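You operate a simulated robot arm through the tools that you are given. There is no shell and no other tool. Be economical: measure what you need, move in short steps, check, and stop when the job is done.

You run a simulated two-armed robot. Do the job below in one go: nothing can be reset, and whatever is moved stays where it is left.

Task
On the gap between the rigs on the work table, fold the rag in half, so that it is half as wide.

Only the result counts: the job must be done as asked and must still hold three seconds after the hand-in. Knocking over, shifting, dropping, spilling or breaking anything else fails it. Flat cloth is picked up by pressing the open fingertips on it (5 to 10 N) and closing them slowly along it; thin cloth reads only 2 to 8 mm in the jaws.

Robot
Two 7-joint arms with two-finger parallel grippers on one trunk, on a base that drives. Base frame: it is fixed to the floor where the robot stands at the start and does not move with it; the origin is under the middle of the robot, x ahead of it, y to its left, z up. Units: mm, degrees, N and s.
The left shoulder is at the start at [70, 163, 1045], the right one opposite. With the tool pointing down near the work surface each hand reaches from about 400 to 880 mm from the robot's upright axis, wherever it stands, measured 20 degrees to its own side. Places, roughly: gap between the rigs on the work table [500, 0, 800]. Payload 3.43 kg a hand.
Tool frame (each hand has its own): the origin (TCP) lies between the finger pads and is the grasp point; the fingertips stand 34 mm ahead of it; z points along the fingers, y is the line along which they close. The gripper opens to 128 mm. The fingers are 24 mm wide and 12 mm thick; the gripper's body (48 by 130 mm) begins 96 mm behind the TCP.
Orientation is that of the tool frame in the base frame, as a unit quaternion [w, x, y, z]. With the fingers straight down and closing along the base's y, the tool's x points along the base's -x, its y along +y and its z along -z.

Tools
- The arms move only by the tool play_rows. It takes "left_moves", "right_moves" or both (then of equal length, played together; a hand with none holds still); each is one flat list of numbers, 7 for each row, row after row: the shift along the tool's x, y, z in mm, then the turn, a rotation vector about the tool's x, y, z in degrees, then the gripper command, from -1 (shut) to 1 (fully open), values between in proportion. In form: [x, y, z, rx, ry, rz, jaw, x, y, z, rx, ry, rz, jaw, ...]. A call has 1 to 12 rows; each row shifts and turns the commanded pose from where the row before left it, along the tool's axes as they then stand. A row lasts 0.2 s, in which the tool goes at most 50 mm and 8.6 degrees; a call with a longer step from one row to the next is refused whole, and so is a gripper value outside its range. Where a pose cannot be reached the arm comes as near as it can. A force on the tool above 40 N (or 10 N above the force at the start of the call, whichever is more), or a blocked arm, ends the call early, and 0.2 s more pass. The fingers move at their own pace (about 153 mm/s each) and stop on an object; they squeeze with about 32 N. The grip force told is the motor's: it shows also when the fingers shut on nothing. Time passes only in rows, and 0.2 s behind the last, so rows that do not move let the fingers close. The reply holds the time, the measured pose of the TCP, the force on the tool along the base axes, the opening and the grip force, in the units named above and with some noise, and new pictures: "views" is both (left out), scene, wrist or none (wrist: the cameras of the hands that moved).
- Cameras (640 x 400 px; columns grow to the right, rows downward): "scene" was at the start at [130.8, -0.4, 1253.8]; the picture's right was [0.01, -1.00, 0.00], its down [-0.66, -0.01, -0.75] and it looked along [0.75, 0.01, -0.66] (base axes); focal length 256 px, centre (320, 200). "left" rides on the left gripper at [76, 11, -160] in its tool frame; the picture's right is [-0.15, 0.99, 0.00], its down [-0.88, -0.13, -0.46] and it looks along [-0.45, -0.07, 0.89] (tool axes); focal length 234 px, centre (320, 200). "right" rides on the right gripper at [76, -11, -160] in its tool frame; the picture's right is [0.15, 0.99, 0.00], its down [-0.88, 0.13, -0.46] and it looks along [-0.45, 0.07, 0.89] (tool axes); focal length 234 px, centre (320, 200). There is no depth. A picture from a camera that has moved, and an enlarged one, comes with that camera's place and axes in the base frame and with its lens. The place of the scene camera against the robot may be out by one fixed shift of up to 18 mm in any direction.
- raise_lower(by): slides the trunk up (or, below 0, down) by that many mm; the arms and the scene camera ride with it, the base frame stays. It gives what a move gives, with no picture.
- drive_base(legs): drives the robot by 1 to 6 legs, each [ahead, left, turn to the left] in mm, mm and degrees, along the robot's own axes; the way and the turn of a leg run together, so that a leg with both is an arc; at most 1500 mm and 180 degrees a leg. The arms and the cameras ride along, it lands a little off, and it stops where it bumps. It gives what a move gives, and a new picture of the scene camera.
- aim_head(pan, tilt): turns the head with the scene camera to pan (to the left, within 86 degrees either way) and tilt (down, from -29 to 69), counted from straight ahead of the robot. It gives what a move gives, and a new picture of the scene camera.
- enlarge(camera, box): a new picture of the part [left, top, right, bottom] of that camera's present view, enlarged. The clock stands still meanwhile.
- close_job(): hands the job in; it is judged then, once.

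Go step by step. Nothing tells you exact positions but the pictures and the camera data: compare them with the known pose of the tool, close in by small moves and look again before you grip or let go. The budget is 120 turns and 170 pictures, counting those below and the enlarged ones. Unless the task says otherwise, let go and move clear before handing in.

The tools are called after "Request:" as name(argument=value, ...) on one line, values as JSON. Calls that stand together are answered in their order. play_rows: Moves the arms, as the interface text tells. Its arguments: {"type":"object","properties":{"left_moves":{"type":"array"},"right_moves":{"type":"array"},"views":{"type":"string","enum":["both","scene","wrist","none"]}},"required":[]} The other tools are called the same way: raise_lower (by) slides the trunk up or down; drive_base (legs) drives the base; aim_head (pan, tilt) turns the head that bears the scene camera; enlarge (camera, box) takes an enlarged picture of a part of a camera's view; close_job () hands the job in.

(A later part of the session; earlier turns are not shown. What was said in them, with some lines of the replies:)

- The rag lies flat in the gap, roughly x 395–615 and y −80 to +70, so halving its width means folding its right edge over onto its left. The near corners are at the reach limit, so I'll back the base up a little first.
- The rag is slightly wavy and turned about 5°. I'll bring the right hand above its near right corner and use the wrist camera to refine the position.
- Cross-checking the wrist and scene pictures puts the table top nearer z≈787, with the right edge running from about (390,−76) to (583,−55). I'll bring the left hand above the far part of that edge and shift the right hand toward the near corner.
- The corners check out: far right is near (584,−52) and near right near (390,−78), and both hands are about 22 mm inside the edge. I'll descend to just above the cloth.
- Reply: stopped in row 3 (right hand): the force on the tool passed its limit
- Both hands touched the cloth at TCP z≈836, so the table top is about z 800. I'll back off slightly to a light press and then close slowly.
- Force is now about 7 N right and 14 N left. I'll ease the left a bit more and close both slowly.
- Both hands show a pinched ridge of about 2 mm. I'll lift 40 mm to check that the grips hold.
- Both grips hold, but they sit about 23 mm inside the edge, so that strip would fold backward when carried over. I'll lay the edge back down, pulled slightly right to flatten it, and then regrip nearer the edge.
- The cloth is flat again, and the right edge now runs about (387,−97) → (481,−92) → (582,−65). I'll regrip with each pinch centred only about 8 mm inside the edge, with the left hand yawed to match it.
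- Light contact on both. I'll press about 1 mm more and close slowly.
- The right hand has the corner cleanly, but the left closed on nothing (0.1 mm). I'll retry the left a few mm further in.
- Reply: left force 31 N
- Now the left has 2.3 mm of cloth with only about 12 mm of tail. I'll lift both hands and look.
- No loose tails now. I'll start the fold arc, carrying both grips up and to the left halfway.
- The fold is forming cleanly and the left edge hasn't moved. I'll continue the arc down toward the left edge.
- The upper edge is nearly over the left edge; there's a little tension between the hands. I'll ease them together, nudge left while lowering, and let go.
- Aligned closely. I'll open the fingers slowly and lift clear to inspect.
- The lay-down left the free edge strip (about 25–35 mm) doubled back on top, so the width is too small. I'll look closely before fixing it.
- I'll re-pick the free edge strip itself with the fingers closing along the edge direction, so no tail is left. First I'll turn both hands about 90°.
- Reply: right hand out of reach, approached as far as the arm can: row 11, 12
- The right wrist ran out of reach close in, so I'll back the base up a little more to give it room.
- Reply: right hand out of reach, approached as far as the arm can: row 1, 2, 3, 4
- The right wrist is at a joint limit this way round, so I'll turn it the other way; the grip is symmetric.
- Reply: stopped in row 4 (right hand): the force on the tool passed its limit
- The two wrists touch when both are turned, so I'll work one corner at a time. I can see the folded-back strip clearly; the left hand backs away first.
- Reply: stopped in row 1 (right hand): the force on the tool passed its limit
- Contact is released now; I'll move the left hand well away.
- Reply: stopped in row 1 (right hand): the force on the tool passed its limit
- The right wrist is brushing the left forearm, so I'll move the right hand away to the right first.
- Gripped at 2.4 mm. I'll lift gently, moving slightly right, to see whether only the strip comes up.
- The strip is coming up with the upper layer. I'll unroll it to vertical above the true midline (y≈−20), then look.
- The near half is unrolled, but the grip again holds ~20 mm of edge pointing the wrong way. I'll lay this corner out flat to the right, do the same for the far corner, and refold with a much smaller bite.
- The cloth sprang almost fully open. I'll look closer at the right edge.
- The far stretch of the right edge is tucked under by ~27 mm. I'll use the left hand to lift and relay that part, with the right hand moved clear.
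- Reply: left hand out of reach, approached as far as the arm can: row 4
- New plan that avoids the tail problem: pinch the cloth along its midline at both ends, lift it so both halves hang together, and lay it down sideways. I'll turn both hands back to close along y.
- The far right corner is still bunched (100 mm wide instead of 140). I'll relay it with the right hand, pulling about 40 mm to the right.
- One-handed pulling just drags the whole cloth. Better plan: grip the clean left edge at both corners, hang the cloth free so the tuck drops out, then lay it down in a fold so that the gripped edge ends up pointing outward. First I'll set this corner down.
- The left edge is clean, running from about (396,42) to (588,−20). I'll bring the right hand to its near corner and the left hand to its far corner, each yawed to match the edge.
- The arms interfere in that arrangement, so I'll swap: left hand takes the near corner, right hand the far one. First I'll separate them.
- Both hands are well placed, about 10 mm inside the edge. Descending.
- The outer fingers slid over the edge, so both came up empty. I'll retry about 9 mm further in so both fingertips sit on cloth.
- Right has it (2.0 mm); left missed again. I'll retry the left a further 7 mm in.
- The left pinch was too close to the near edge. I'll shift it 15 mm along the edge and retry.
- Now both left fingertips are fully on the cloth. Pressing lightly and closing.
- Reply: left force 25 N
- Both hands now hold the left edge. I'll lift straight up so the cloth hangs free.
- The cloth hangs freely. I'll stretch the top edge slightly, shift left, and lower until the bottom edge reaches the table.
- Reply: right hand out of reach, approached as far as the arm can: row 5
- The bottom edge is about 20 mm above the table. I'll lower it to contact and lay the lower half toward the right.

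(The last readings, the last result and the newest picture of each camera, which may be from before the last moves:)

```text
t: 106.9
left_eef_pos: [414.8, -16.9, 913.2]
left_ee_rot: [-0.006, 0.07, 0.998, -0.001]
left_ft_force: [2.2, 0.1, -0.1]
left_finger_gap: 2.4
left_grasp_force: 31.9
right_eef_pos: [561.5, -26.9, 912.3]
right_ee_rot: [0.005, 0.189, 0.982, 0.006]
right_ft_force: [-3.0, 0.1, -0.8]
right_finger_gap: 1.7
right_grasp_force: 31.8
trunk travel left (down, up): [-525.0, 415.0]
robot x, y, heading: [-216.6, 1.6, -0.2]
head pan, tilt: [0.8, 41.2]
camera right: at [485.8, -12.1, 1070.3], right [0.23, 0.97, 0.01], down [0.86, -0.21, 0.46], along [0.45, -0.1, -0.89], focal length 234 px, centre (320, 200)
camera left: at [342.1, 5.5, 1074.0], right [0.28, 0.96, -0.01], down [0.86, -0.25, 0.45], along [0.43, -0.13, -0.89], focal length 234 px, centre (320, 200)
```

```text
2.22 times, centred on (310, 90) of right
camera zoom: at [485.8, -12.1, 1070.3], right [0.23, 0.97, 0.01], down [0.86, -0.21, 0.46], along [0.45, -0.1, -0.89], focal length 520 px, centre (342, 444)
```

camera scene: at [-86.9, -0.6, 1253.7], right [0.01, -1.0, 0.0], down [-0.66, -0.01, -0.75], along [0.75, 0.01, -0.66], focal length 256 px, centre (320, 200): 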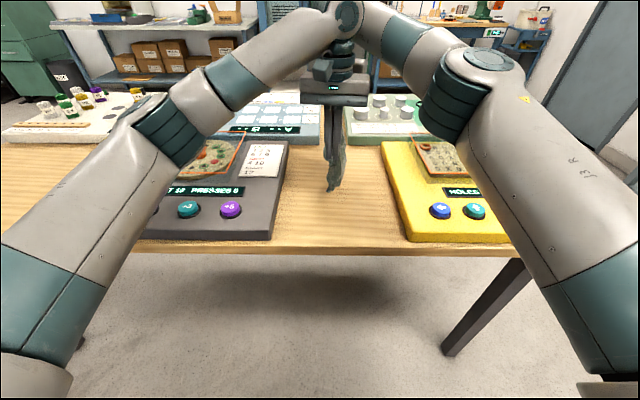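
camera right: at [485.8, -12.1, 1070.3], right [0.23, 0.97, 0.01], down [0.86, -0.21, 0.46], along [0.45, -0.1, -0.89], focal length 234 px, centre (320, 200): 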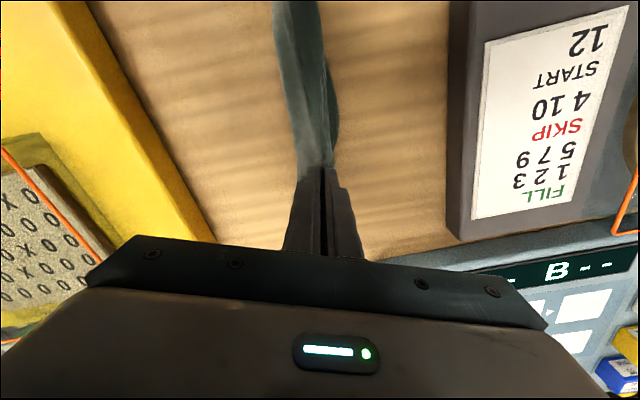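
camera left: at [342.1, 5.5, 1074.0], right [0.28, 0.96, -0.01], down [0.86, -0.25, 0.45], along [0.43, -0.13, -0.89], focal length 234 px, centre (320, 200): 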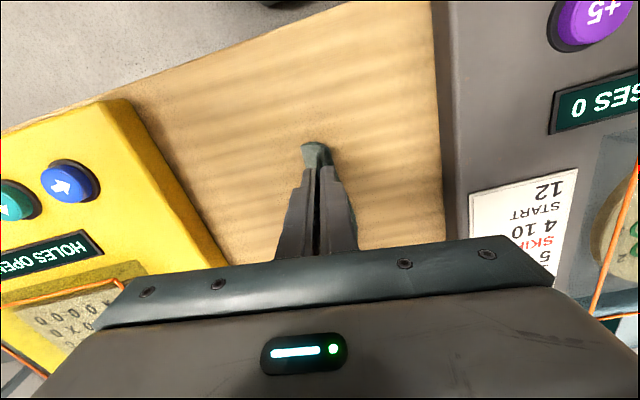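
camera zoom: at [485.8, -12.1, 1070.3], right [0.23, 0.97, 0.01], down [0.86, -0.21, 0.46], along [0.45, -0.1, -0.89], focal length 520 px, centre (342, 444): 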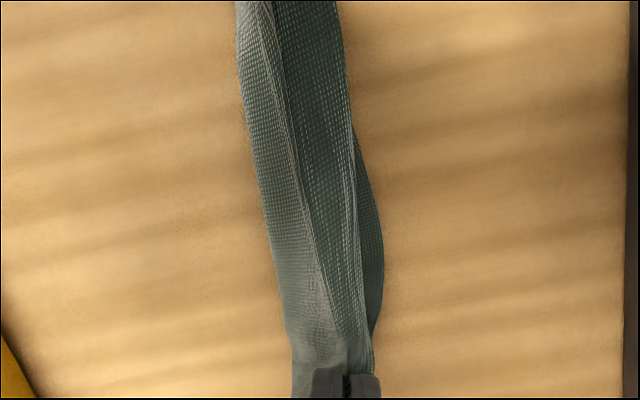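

The lower flap is laying out to the left as intended. Continuing until half is down.

Request:
play_rows(left_moves=[-0.8, -5.9, 6.3, 0, 0, 0, -1, -0.8, -5.9, 6.3, 0, 0, 0, -1, -0.8, -5.9, 6.3, 0, 0, 0, -1, -0.8, -5.9, 6.3, 0, 0, 0, -1, -0.8, -5.9, 6.3, 0, 0, 0, -1], right_moves=[-2.2, -5.6, 6.3, 0, 0, 0, -1, -2.2, -5.6, 6.3, 0, 0, 0, -1, -2.2, -5.6, 6.3, 0, 0, 0, -1, -2.2, -5.6, 6.3, 0, 0, 0, -1, -2.2, -5.6, 6.3, 0, 0, 0, -1], views="none")

Request:
enlarge(camera="scene", box=[300, 150, 380, 220])

Request:
enlarge(camera="right", box=[240, 0, 440, 180])

Request:
enlarge(camera="left", box=[220, 80, 440, 220])

```text
t: 108.1
left_eef_pos: [413.6, -45.7, 883.0]
left_ee_rot: [-0.005, 0.069, 0.998, -0.002]
left_ft_force: [3.5, -0.3, -1.2]
left_finger_gap: 2.8
left_grasp_force: 32.7
right_eef_pos: [562.5, -58.0, 880.3]
right_ee_rot: [0.005, 0.189, 0.982, 0.006]
right_ft_force: [-3.2, -0.9, 0.5]
right_finger_gap: 2.3
right_grasp_force: 31.9
trunk travel left (down, up): [-525.0, 415.0]
robot x, y, heading: [-217.5, -0.7, 0.1]
head pan, tilt: [0.8, 41.2]
```

```text
5.71 times, centred on (340, 185) of scene
camera zoom: at [-87.2, -1.2, 1253.8], right [0.01, -1.0, 0.0], down [-0.66, -0.01, -0.75], along [0.75, 0.01, -0.66], focal length 1465 px, centre (206, 286)
```

zoom: 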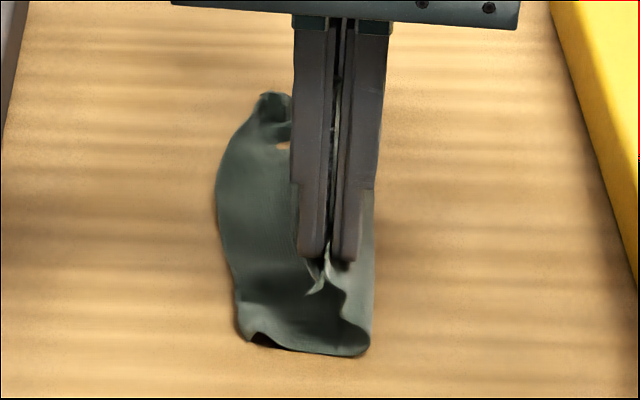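

```text
2.22 times, centred on (340, 90) of right
camera zoom: at [485.7, -42.3, 1038.6], right [0.23, 0.97, 0.01], down [0.86, -0.21, 0.46], along [0.45, -0.1, -0.89], focal length 520 px, centre (276, 444)
```

zoom: 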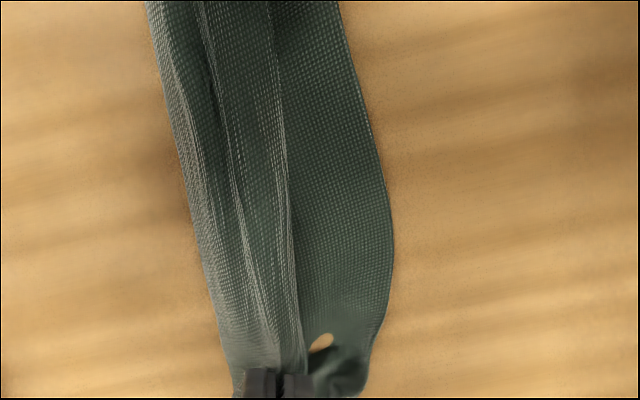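

```text
2.86 times, centred on (330, 150) of left
camera zoom: at [341.5, -24.4, 1042.6], right [0.28, 0.96, -0.01], down [0.86, -0.25, 0.45], along [0.43, -0.13, -0.89], focal length 669 px, centre (291, 343)
```

zoom: 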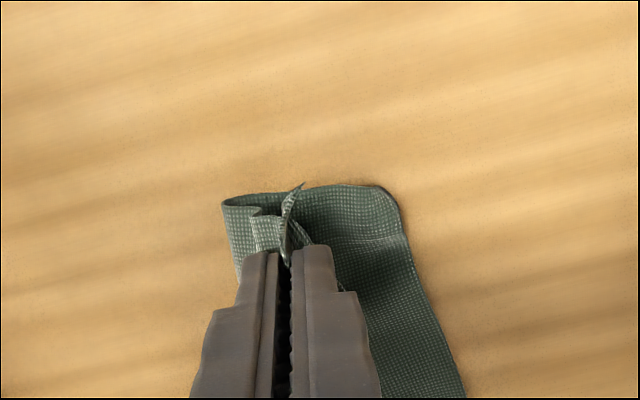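

The lower half is laid neatly with its free edge on the left. Now I'll swing the held edge left, slightly past, and then lower it with a small motion back so its tail lies outward.

Request:
play_rows(left_moves=[0.7, 5, 1, 0, 0, 0, -1, 0.7, 5, 2, 0, 0, 0, -1, 0.7, 5, 3, 0, 0, 0, -1, 0.7, 5, 4, 0, 0, 0, -1, 0.7, 5, 5, 0, 0, 0, -1, 0.7, 5, 5, 0, 0, 0, -1], right_moves=[3, 7.4, 1, 0, 0, 0, -1, 3, 7.4, 2, 0, 0, 0, -1, 3, 7.4, 3, 0, 0, 0, -1, 3, 7.4, 4, 0, 0, 0, -1, 3, 7.4, 4, 0, 0, 0, -1, 3, 7.4, 4, 0, 0, 0, -1], views="none")

Request:
enlarge(camera="scene", box=[300, 150, 380, 220])

Request:
enlarge(camera="right", box=[200, 0, 440, 200])

Request:
enlarge(camera="left", box=[220, 80, 440, 220])

```text
t: 109.5
left_eef_pos: [413.2, -15.6, 861.4]
left_ee_rot: [-0.006, 0.07, 0.998, -0.003]
left_ft_force: [3.4, 0.5, -0.9]
left_finger_gap: 2.4
left_grasp_force: 31.7
right_eef_pos: [561.9, -8.5, 863.3]
right_ee_rot: [0.006, 0.189, 0.982, 0.005]
right_ft_force: [-3.5, -0.4, -0.6]
right_finger_gap: 2.1
right_grasp_force: 32.1
trunk travel left (down, up): [-525.0, 415.0]
robot x, y, heading: [-216.0, 0.4, 0.2]
head pan, tilt: [0.8, 41.2]
```

```text
5.71 times, centred on (340, 185) of scene
camera zoom: at [-87.2, 0.0, 1253.8], right [0.01, -1.0, 0.0], down [-0.66, -0.01, -0.75], along [0.75, 0.01, -0.66], focal length 1465 px, centre (206, 286)
```

zoom: 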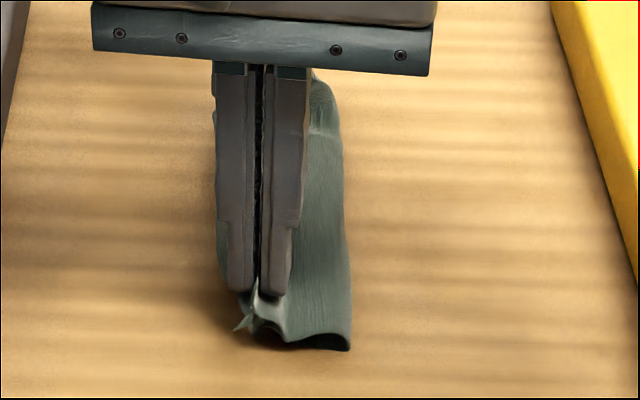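

```text
2.00 times, centred on (320, 100) of right
camera zoom: at [485.8, 7.1, 1021.3], right [0.23, 0.97, 0.01], down [0.86, -0.21, 0.46], along [0.45, -0.1, -0.89], focal length 468 px, centre (320, 400)
```

zoom: 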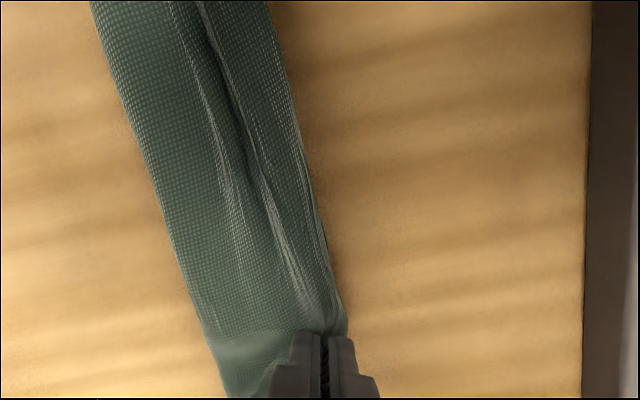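

```text
2.86 times, centred on (330, 150) of left
camera zoom: at [341.4, 6.8, 1022.4], right [0.28, 0.96, -0.01], down [0.86, -0.25, 0.45], along [0.43, -0.13, -0.89], focal length 669 px, centre (291, 343)
```

zoom: 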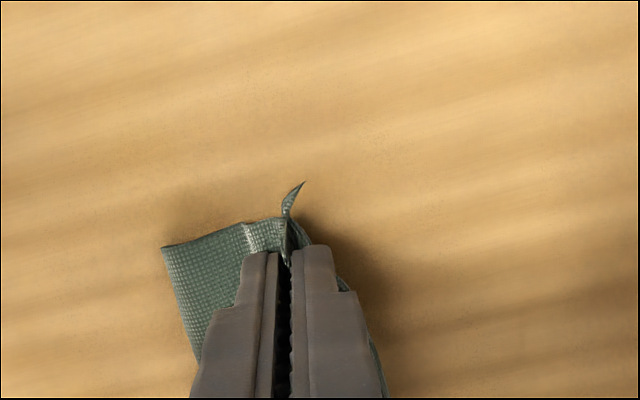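

The stack is well aligned. Lowering with a slight backward drift, then releasing.

Request:
play_rows(left_moves=[0, 0, 5, 0, 0, 0, -1, -0.1, -1, 5, 0, 0, 0, -1, -0.1, -1.5, 5, 0, 0, 0, -1, -0.1, -1.5, 4, 0, 0, 0, -1, 0, 0, 0, 0, 0, 0, -1], right_moves=[0, 0, 5, 0, 0, 0, -1, -0.3, -1, 5, 0, 0, 0, -1, -0.5, -1.4, 5, 0, 0, 0, -1, -0.5, -1.4, 5, 0, 0, 0, -1, 0, 0, 0, 0, 0, 0, -1], views="none")

Request:
enlarge(camera="scene", box=[300, 150, 380, 220])

Request:
enlarge(camera="left", box=[220, 80, 440, 220])

```text
t: 110.7
left_eef_pos: [412.7, -20.2, 842.9]
left_ee_rot: [-0.006, 0.07, 0.998, -0.002]
left_ft_force: [2.4, 0.3, 0.1]
left_finger_gap: 2.3
left_grasp_force: 31.6
right_eef_pos: [560.3, -12.7, 843.5]
right_ee_rot: [0.005, 0.189, 0.982, 0.006]
right_ft_force: [-3.8, -0.4, 0.5]
right_finger_gap: 1.8
right_grasp_force: 31.8
trunk travel left (down, up): [-525.0, 415.0]
robot x, y, heading: [-218.2, 2.8, -0.2]
head pan, tilt: [0.8, 41.2]
```

```text
5.71 times, centred on (340, 185) of scene
camera zoom: at [-87.5, -0.4, 1253.8], right [0.01, -1.0, 0.0], down [-0.66, -0.01, -0.75], along [0.75, 0.01, -0.66], focal length 1465 px, centre (206, 286)
```

zoom: 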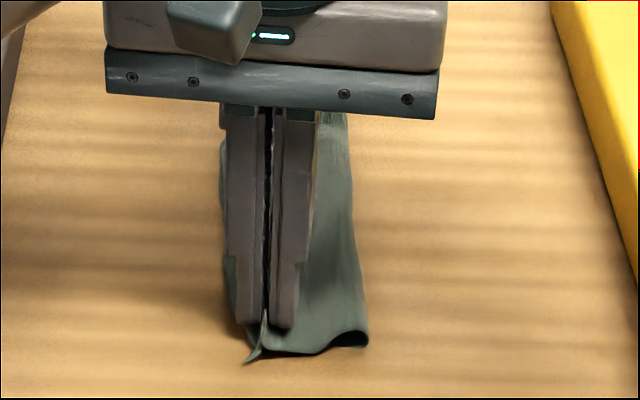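

```text
2.86 times, centred on (330, 150) of left
camera zoom: at [340.8, 2.2, 1003.2], right [0.28, 0.96, -0.01], down [0.86, -0.25, 0.45], along [0.43, -0.13, -0.89], focal length 669 px, centre (291, 343)
```

zoom: 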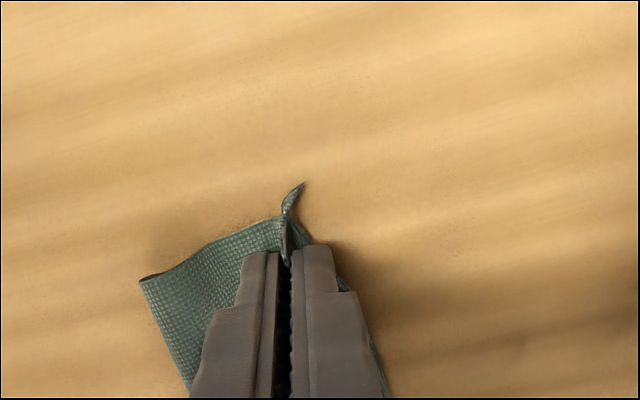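

Request:
play_rows(left_moves=[0, 0, 0, 0, 0, 0, -0.9, 0, 0, 0, 0, 0, 0, -0.8, 0, 0, 0, 0, 0, 0, -0.65, 0, 0, -5, 0, 0, 0, -0.55, 0, 0, -15, 0, 0, 0, -0.5, 0, 0, -30, 0, 0, 0, -0.5, 0, 0, -40, 0, 0, 0, -0.5, 0, 30, -20, 0, 0, 0, -0.5, 0, 45, 0, 0, 0, 0, -0.5, 0, 45, 0, 0, 0, 0, -0.5], right_moves=[0, 0, 0, 0, 0, 0, -0.9, 0, 0, 0, 0, 0, 0, -0.8, 0, 0, 0, 0, 0, 0, -0.65, 0, 0, -5, 0, 0, 0, -0.55, 0, 0, -15, 0, 0, 0, -0.5, 0, 0, -30, 0, 0, 0, -0.5, 0, 0, -40, 0, 0, 0, -0.5, 0, -30, -20, 0, 0, 0, -0.5, 0, -45, 0, 0, 0, 0, -0.5, 0, -45, 0, 0, 0, 0, -0.5])

Request:
enlarge(camera="scene", box=[300, 150, 380, 220])

```text
t: 112.9
left_eef_pos: [430.0, 99.8, 953.1]
left_ee_rot: [-0.004, 0.07, 0.998, -0.001]
left_ft_force: [0.0, -0.3, -0.4]
left_finger_gap: 31.8
left_grasp_force: 0.0
right_eef_pos: [514.7, -125.4, 951.6]
right_ee_rot: [0.005, 0.187, 0.982, 0.007]
right_ft_force: [-0.4, 0.0, -0.3]
right_finger_gap: 32.2
right_grasp_force: 0.0
trunk travel left (down, up): [-525.0, 415.0]
robot x, y, heading: [-217.2, 0.1, 0.0]
head pan, tilt: [0.8, 41.2]
camera scene: at [-88.1, -0.9, 1253.9], right [0.01, -1.0, 0.0], down [-0.66, -0.01, -0.75], along [0.75, 0.01, -0.66], focal length 256 px, centre (320, 200)
camera right: at [438.8, -109.7, 1110.3], right [0.23, 0.97, 0.01], down [0.86, -0.21, 0.47], along [0.46, -0.09, -0.88], focal length 234 px, centre (320, 200)
camera left: at [358.5, 121.1, 1113.1], right [0.28, 0.96, -0.01], down [0.86, -0.25, 0.45], along [0.43, -0.13, -0.89], focal length 234 px, centre (320, 200)
```

scene: 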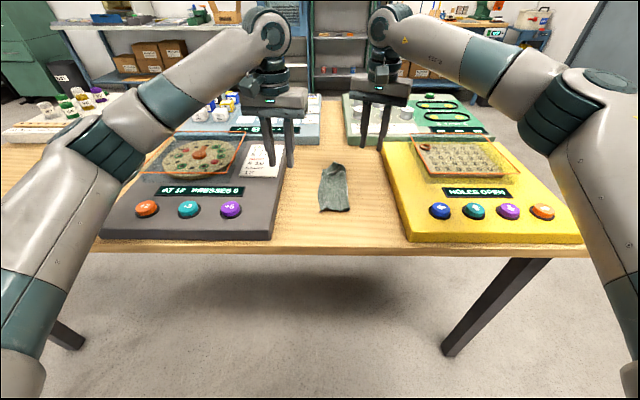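
right: 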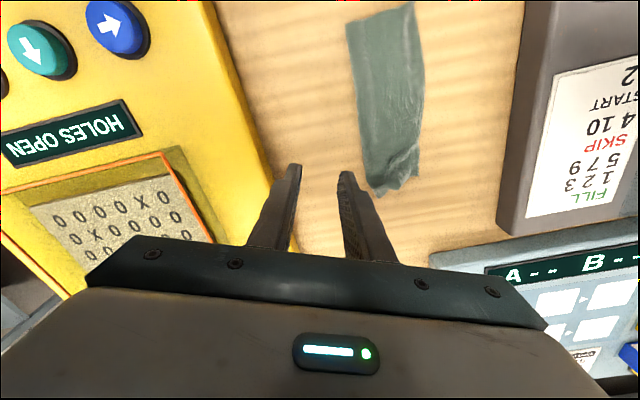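
left: 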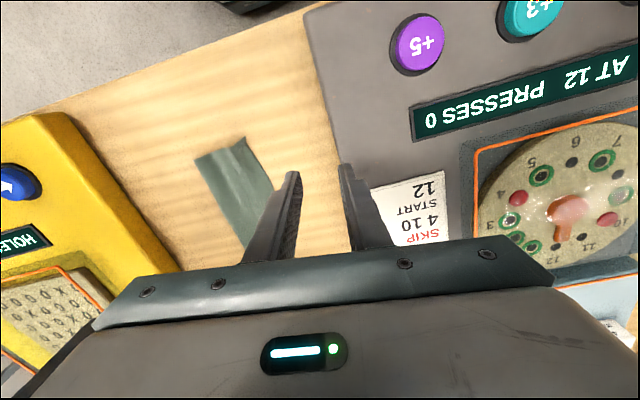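

```text
5.71 times, centred on (340, 185) of scene
camera zoom: at [-88.1, -0.9, 1253.9], right [0.01, -1.0, 0.0], down [-0.66, -0.01, -0.75], along [0.75, 0.01, -0.66], focal length 1465 px, centre (206, 286)
```

zoom: 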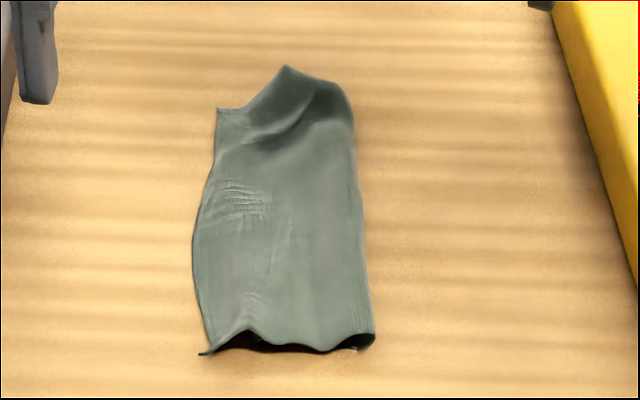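

That looks like a clean half fold. I'll check both ends close up.

Request:
enlarge(camera="right", box=[310, 0, 470, 210])

Request:
enlarge(camera="left", box=[160, 110, 320, 230])

```text
1.90 times, centred on (390, 105) of right
camera zoom: at [438.8, -109.7, 1110.3], right [0.23, 0.97, 0.01], down [0.86, -0.21, 0.47], along [0.46, -0.09, -0.88], focal length 446 px, centre (187, 381)
```

zoom: 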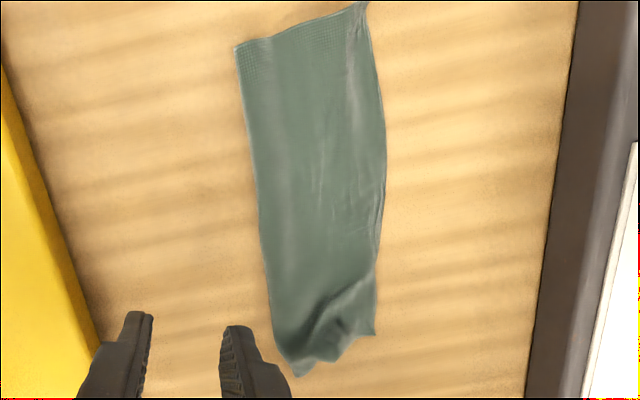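

```text
3.33 times, centred on (240, 170) of left
camera zoom: at [358.5, 121.1, 1113.1], right [0.28, 0.96, -0.01], down [0.86, -0.25, 0.45], along [0.43, -0.13, -0.89], focal length 781 px, centre (587, 300)
```

zoom: 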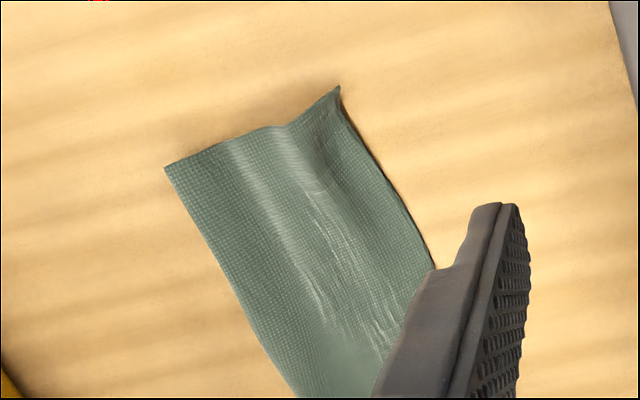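

Request:
enlarge(camera="right", box=[340, 120, 440, 210])

Request:
enlarge(camera="scene", box=[320, 155, 355, 185])

```text
4.44 times, centred on (390, 165) of right
camera zoom: at [438.8, -109.7, 1110.3], right [0.23, 0.97, 0.01], down [0.86, -0.21, 0.47], along [0.46, -0.09, -0.88], focal length 1041 px, centre (9, 356)
```

zoom: 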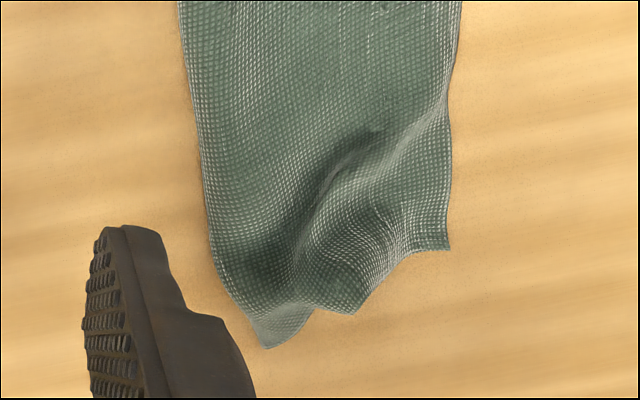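

```text
13.33 times, centred on (338, 170) of scene
camera zoom: at [-88.1, -0.9, 1253.9], right [0.01, -1.0, 0.0], down [-0.66, -0.01, -0.75], along [0.75, 0.01, -0.66], focal length 3419 px, centre (87, 600)
```

zoom: 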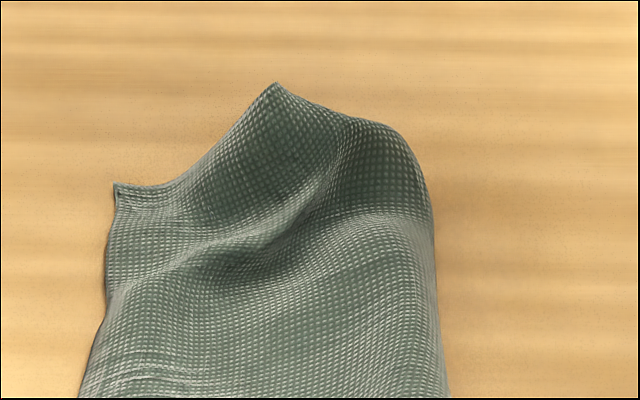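

The rag is folded in half lengthwise in the gap, roughly half its original width. Both hands are open and clear, so I'm handing in.

Request:
close_job()

```text
The job is handed in.
```

I folded the rag in half in the gap between the rigs and handed the job in. By camera estimates it is now about 71–81 mm wide, down from about 140–150 mm.

- **Uneven far end:** the far end has a bump, and I think the lower layer's far corner is curled in by about 25 mm under the top layer. I left it because opening the fold again risked making it worse.
- **Arm contact:** the two arms brushed each other a few times while I was working. I saw no sign that they hit or moved anything else on the table.
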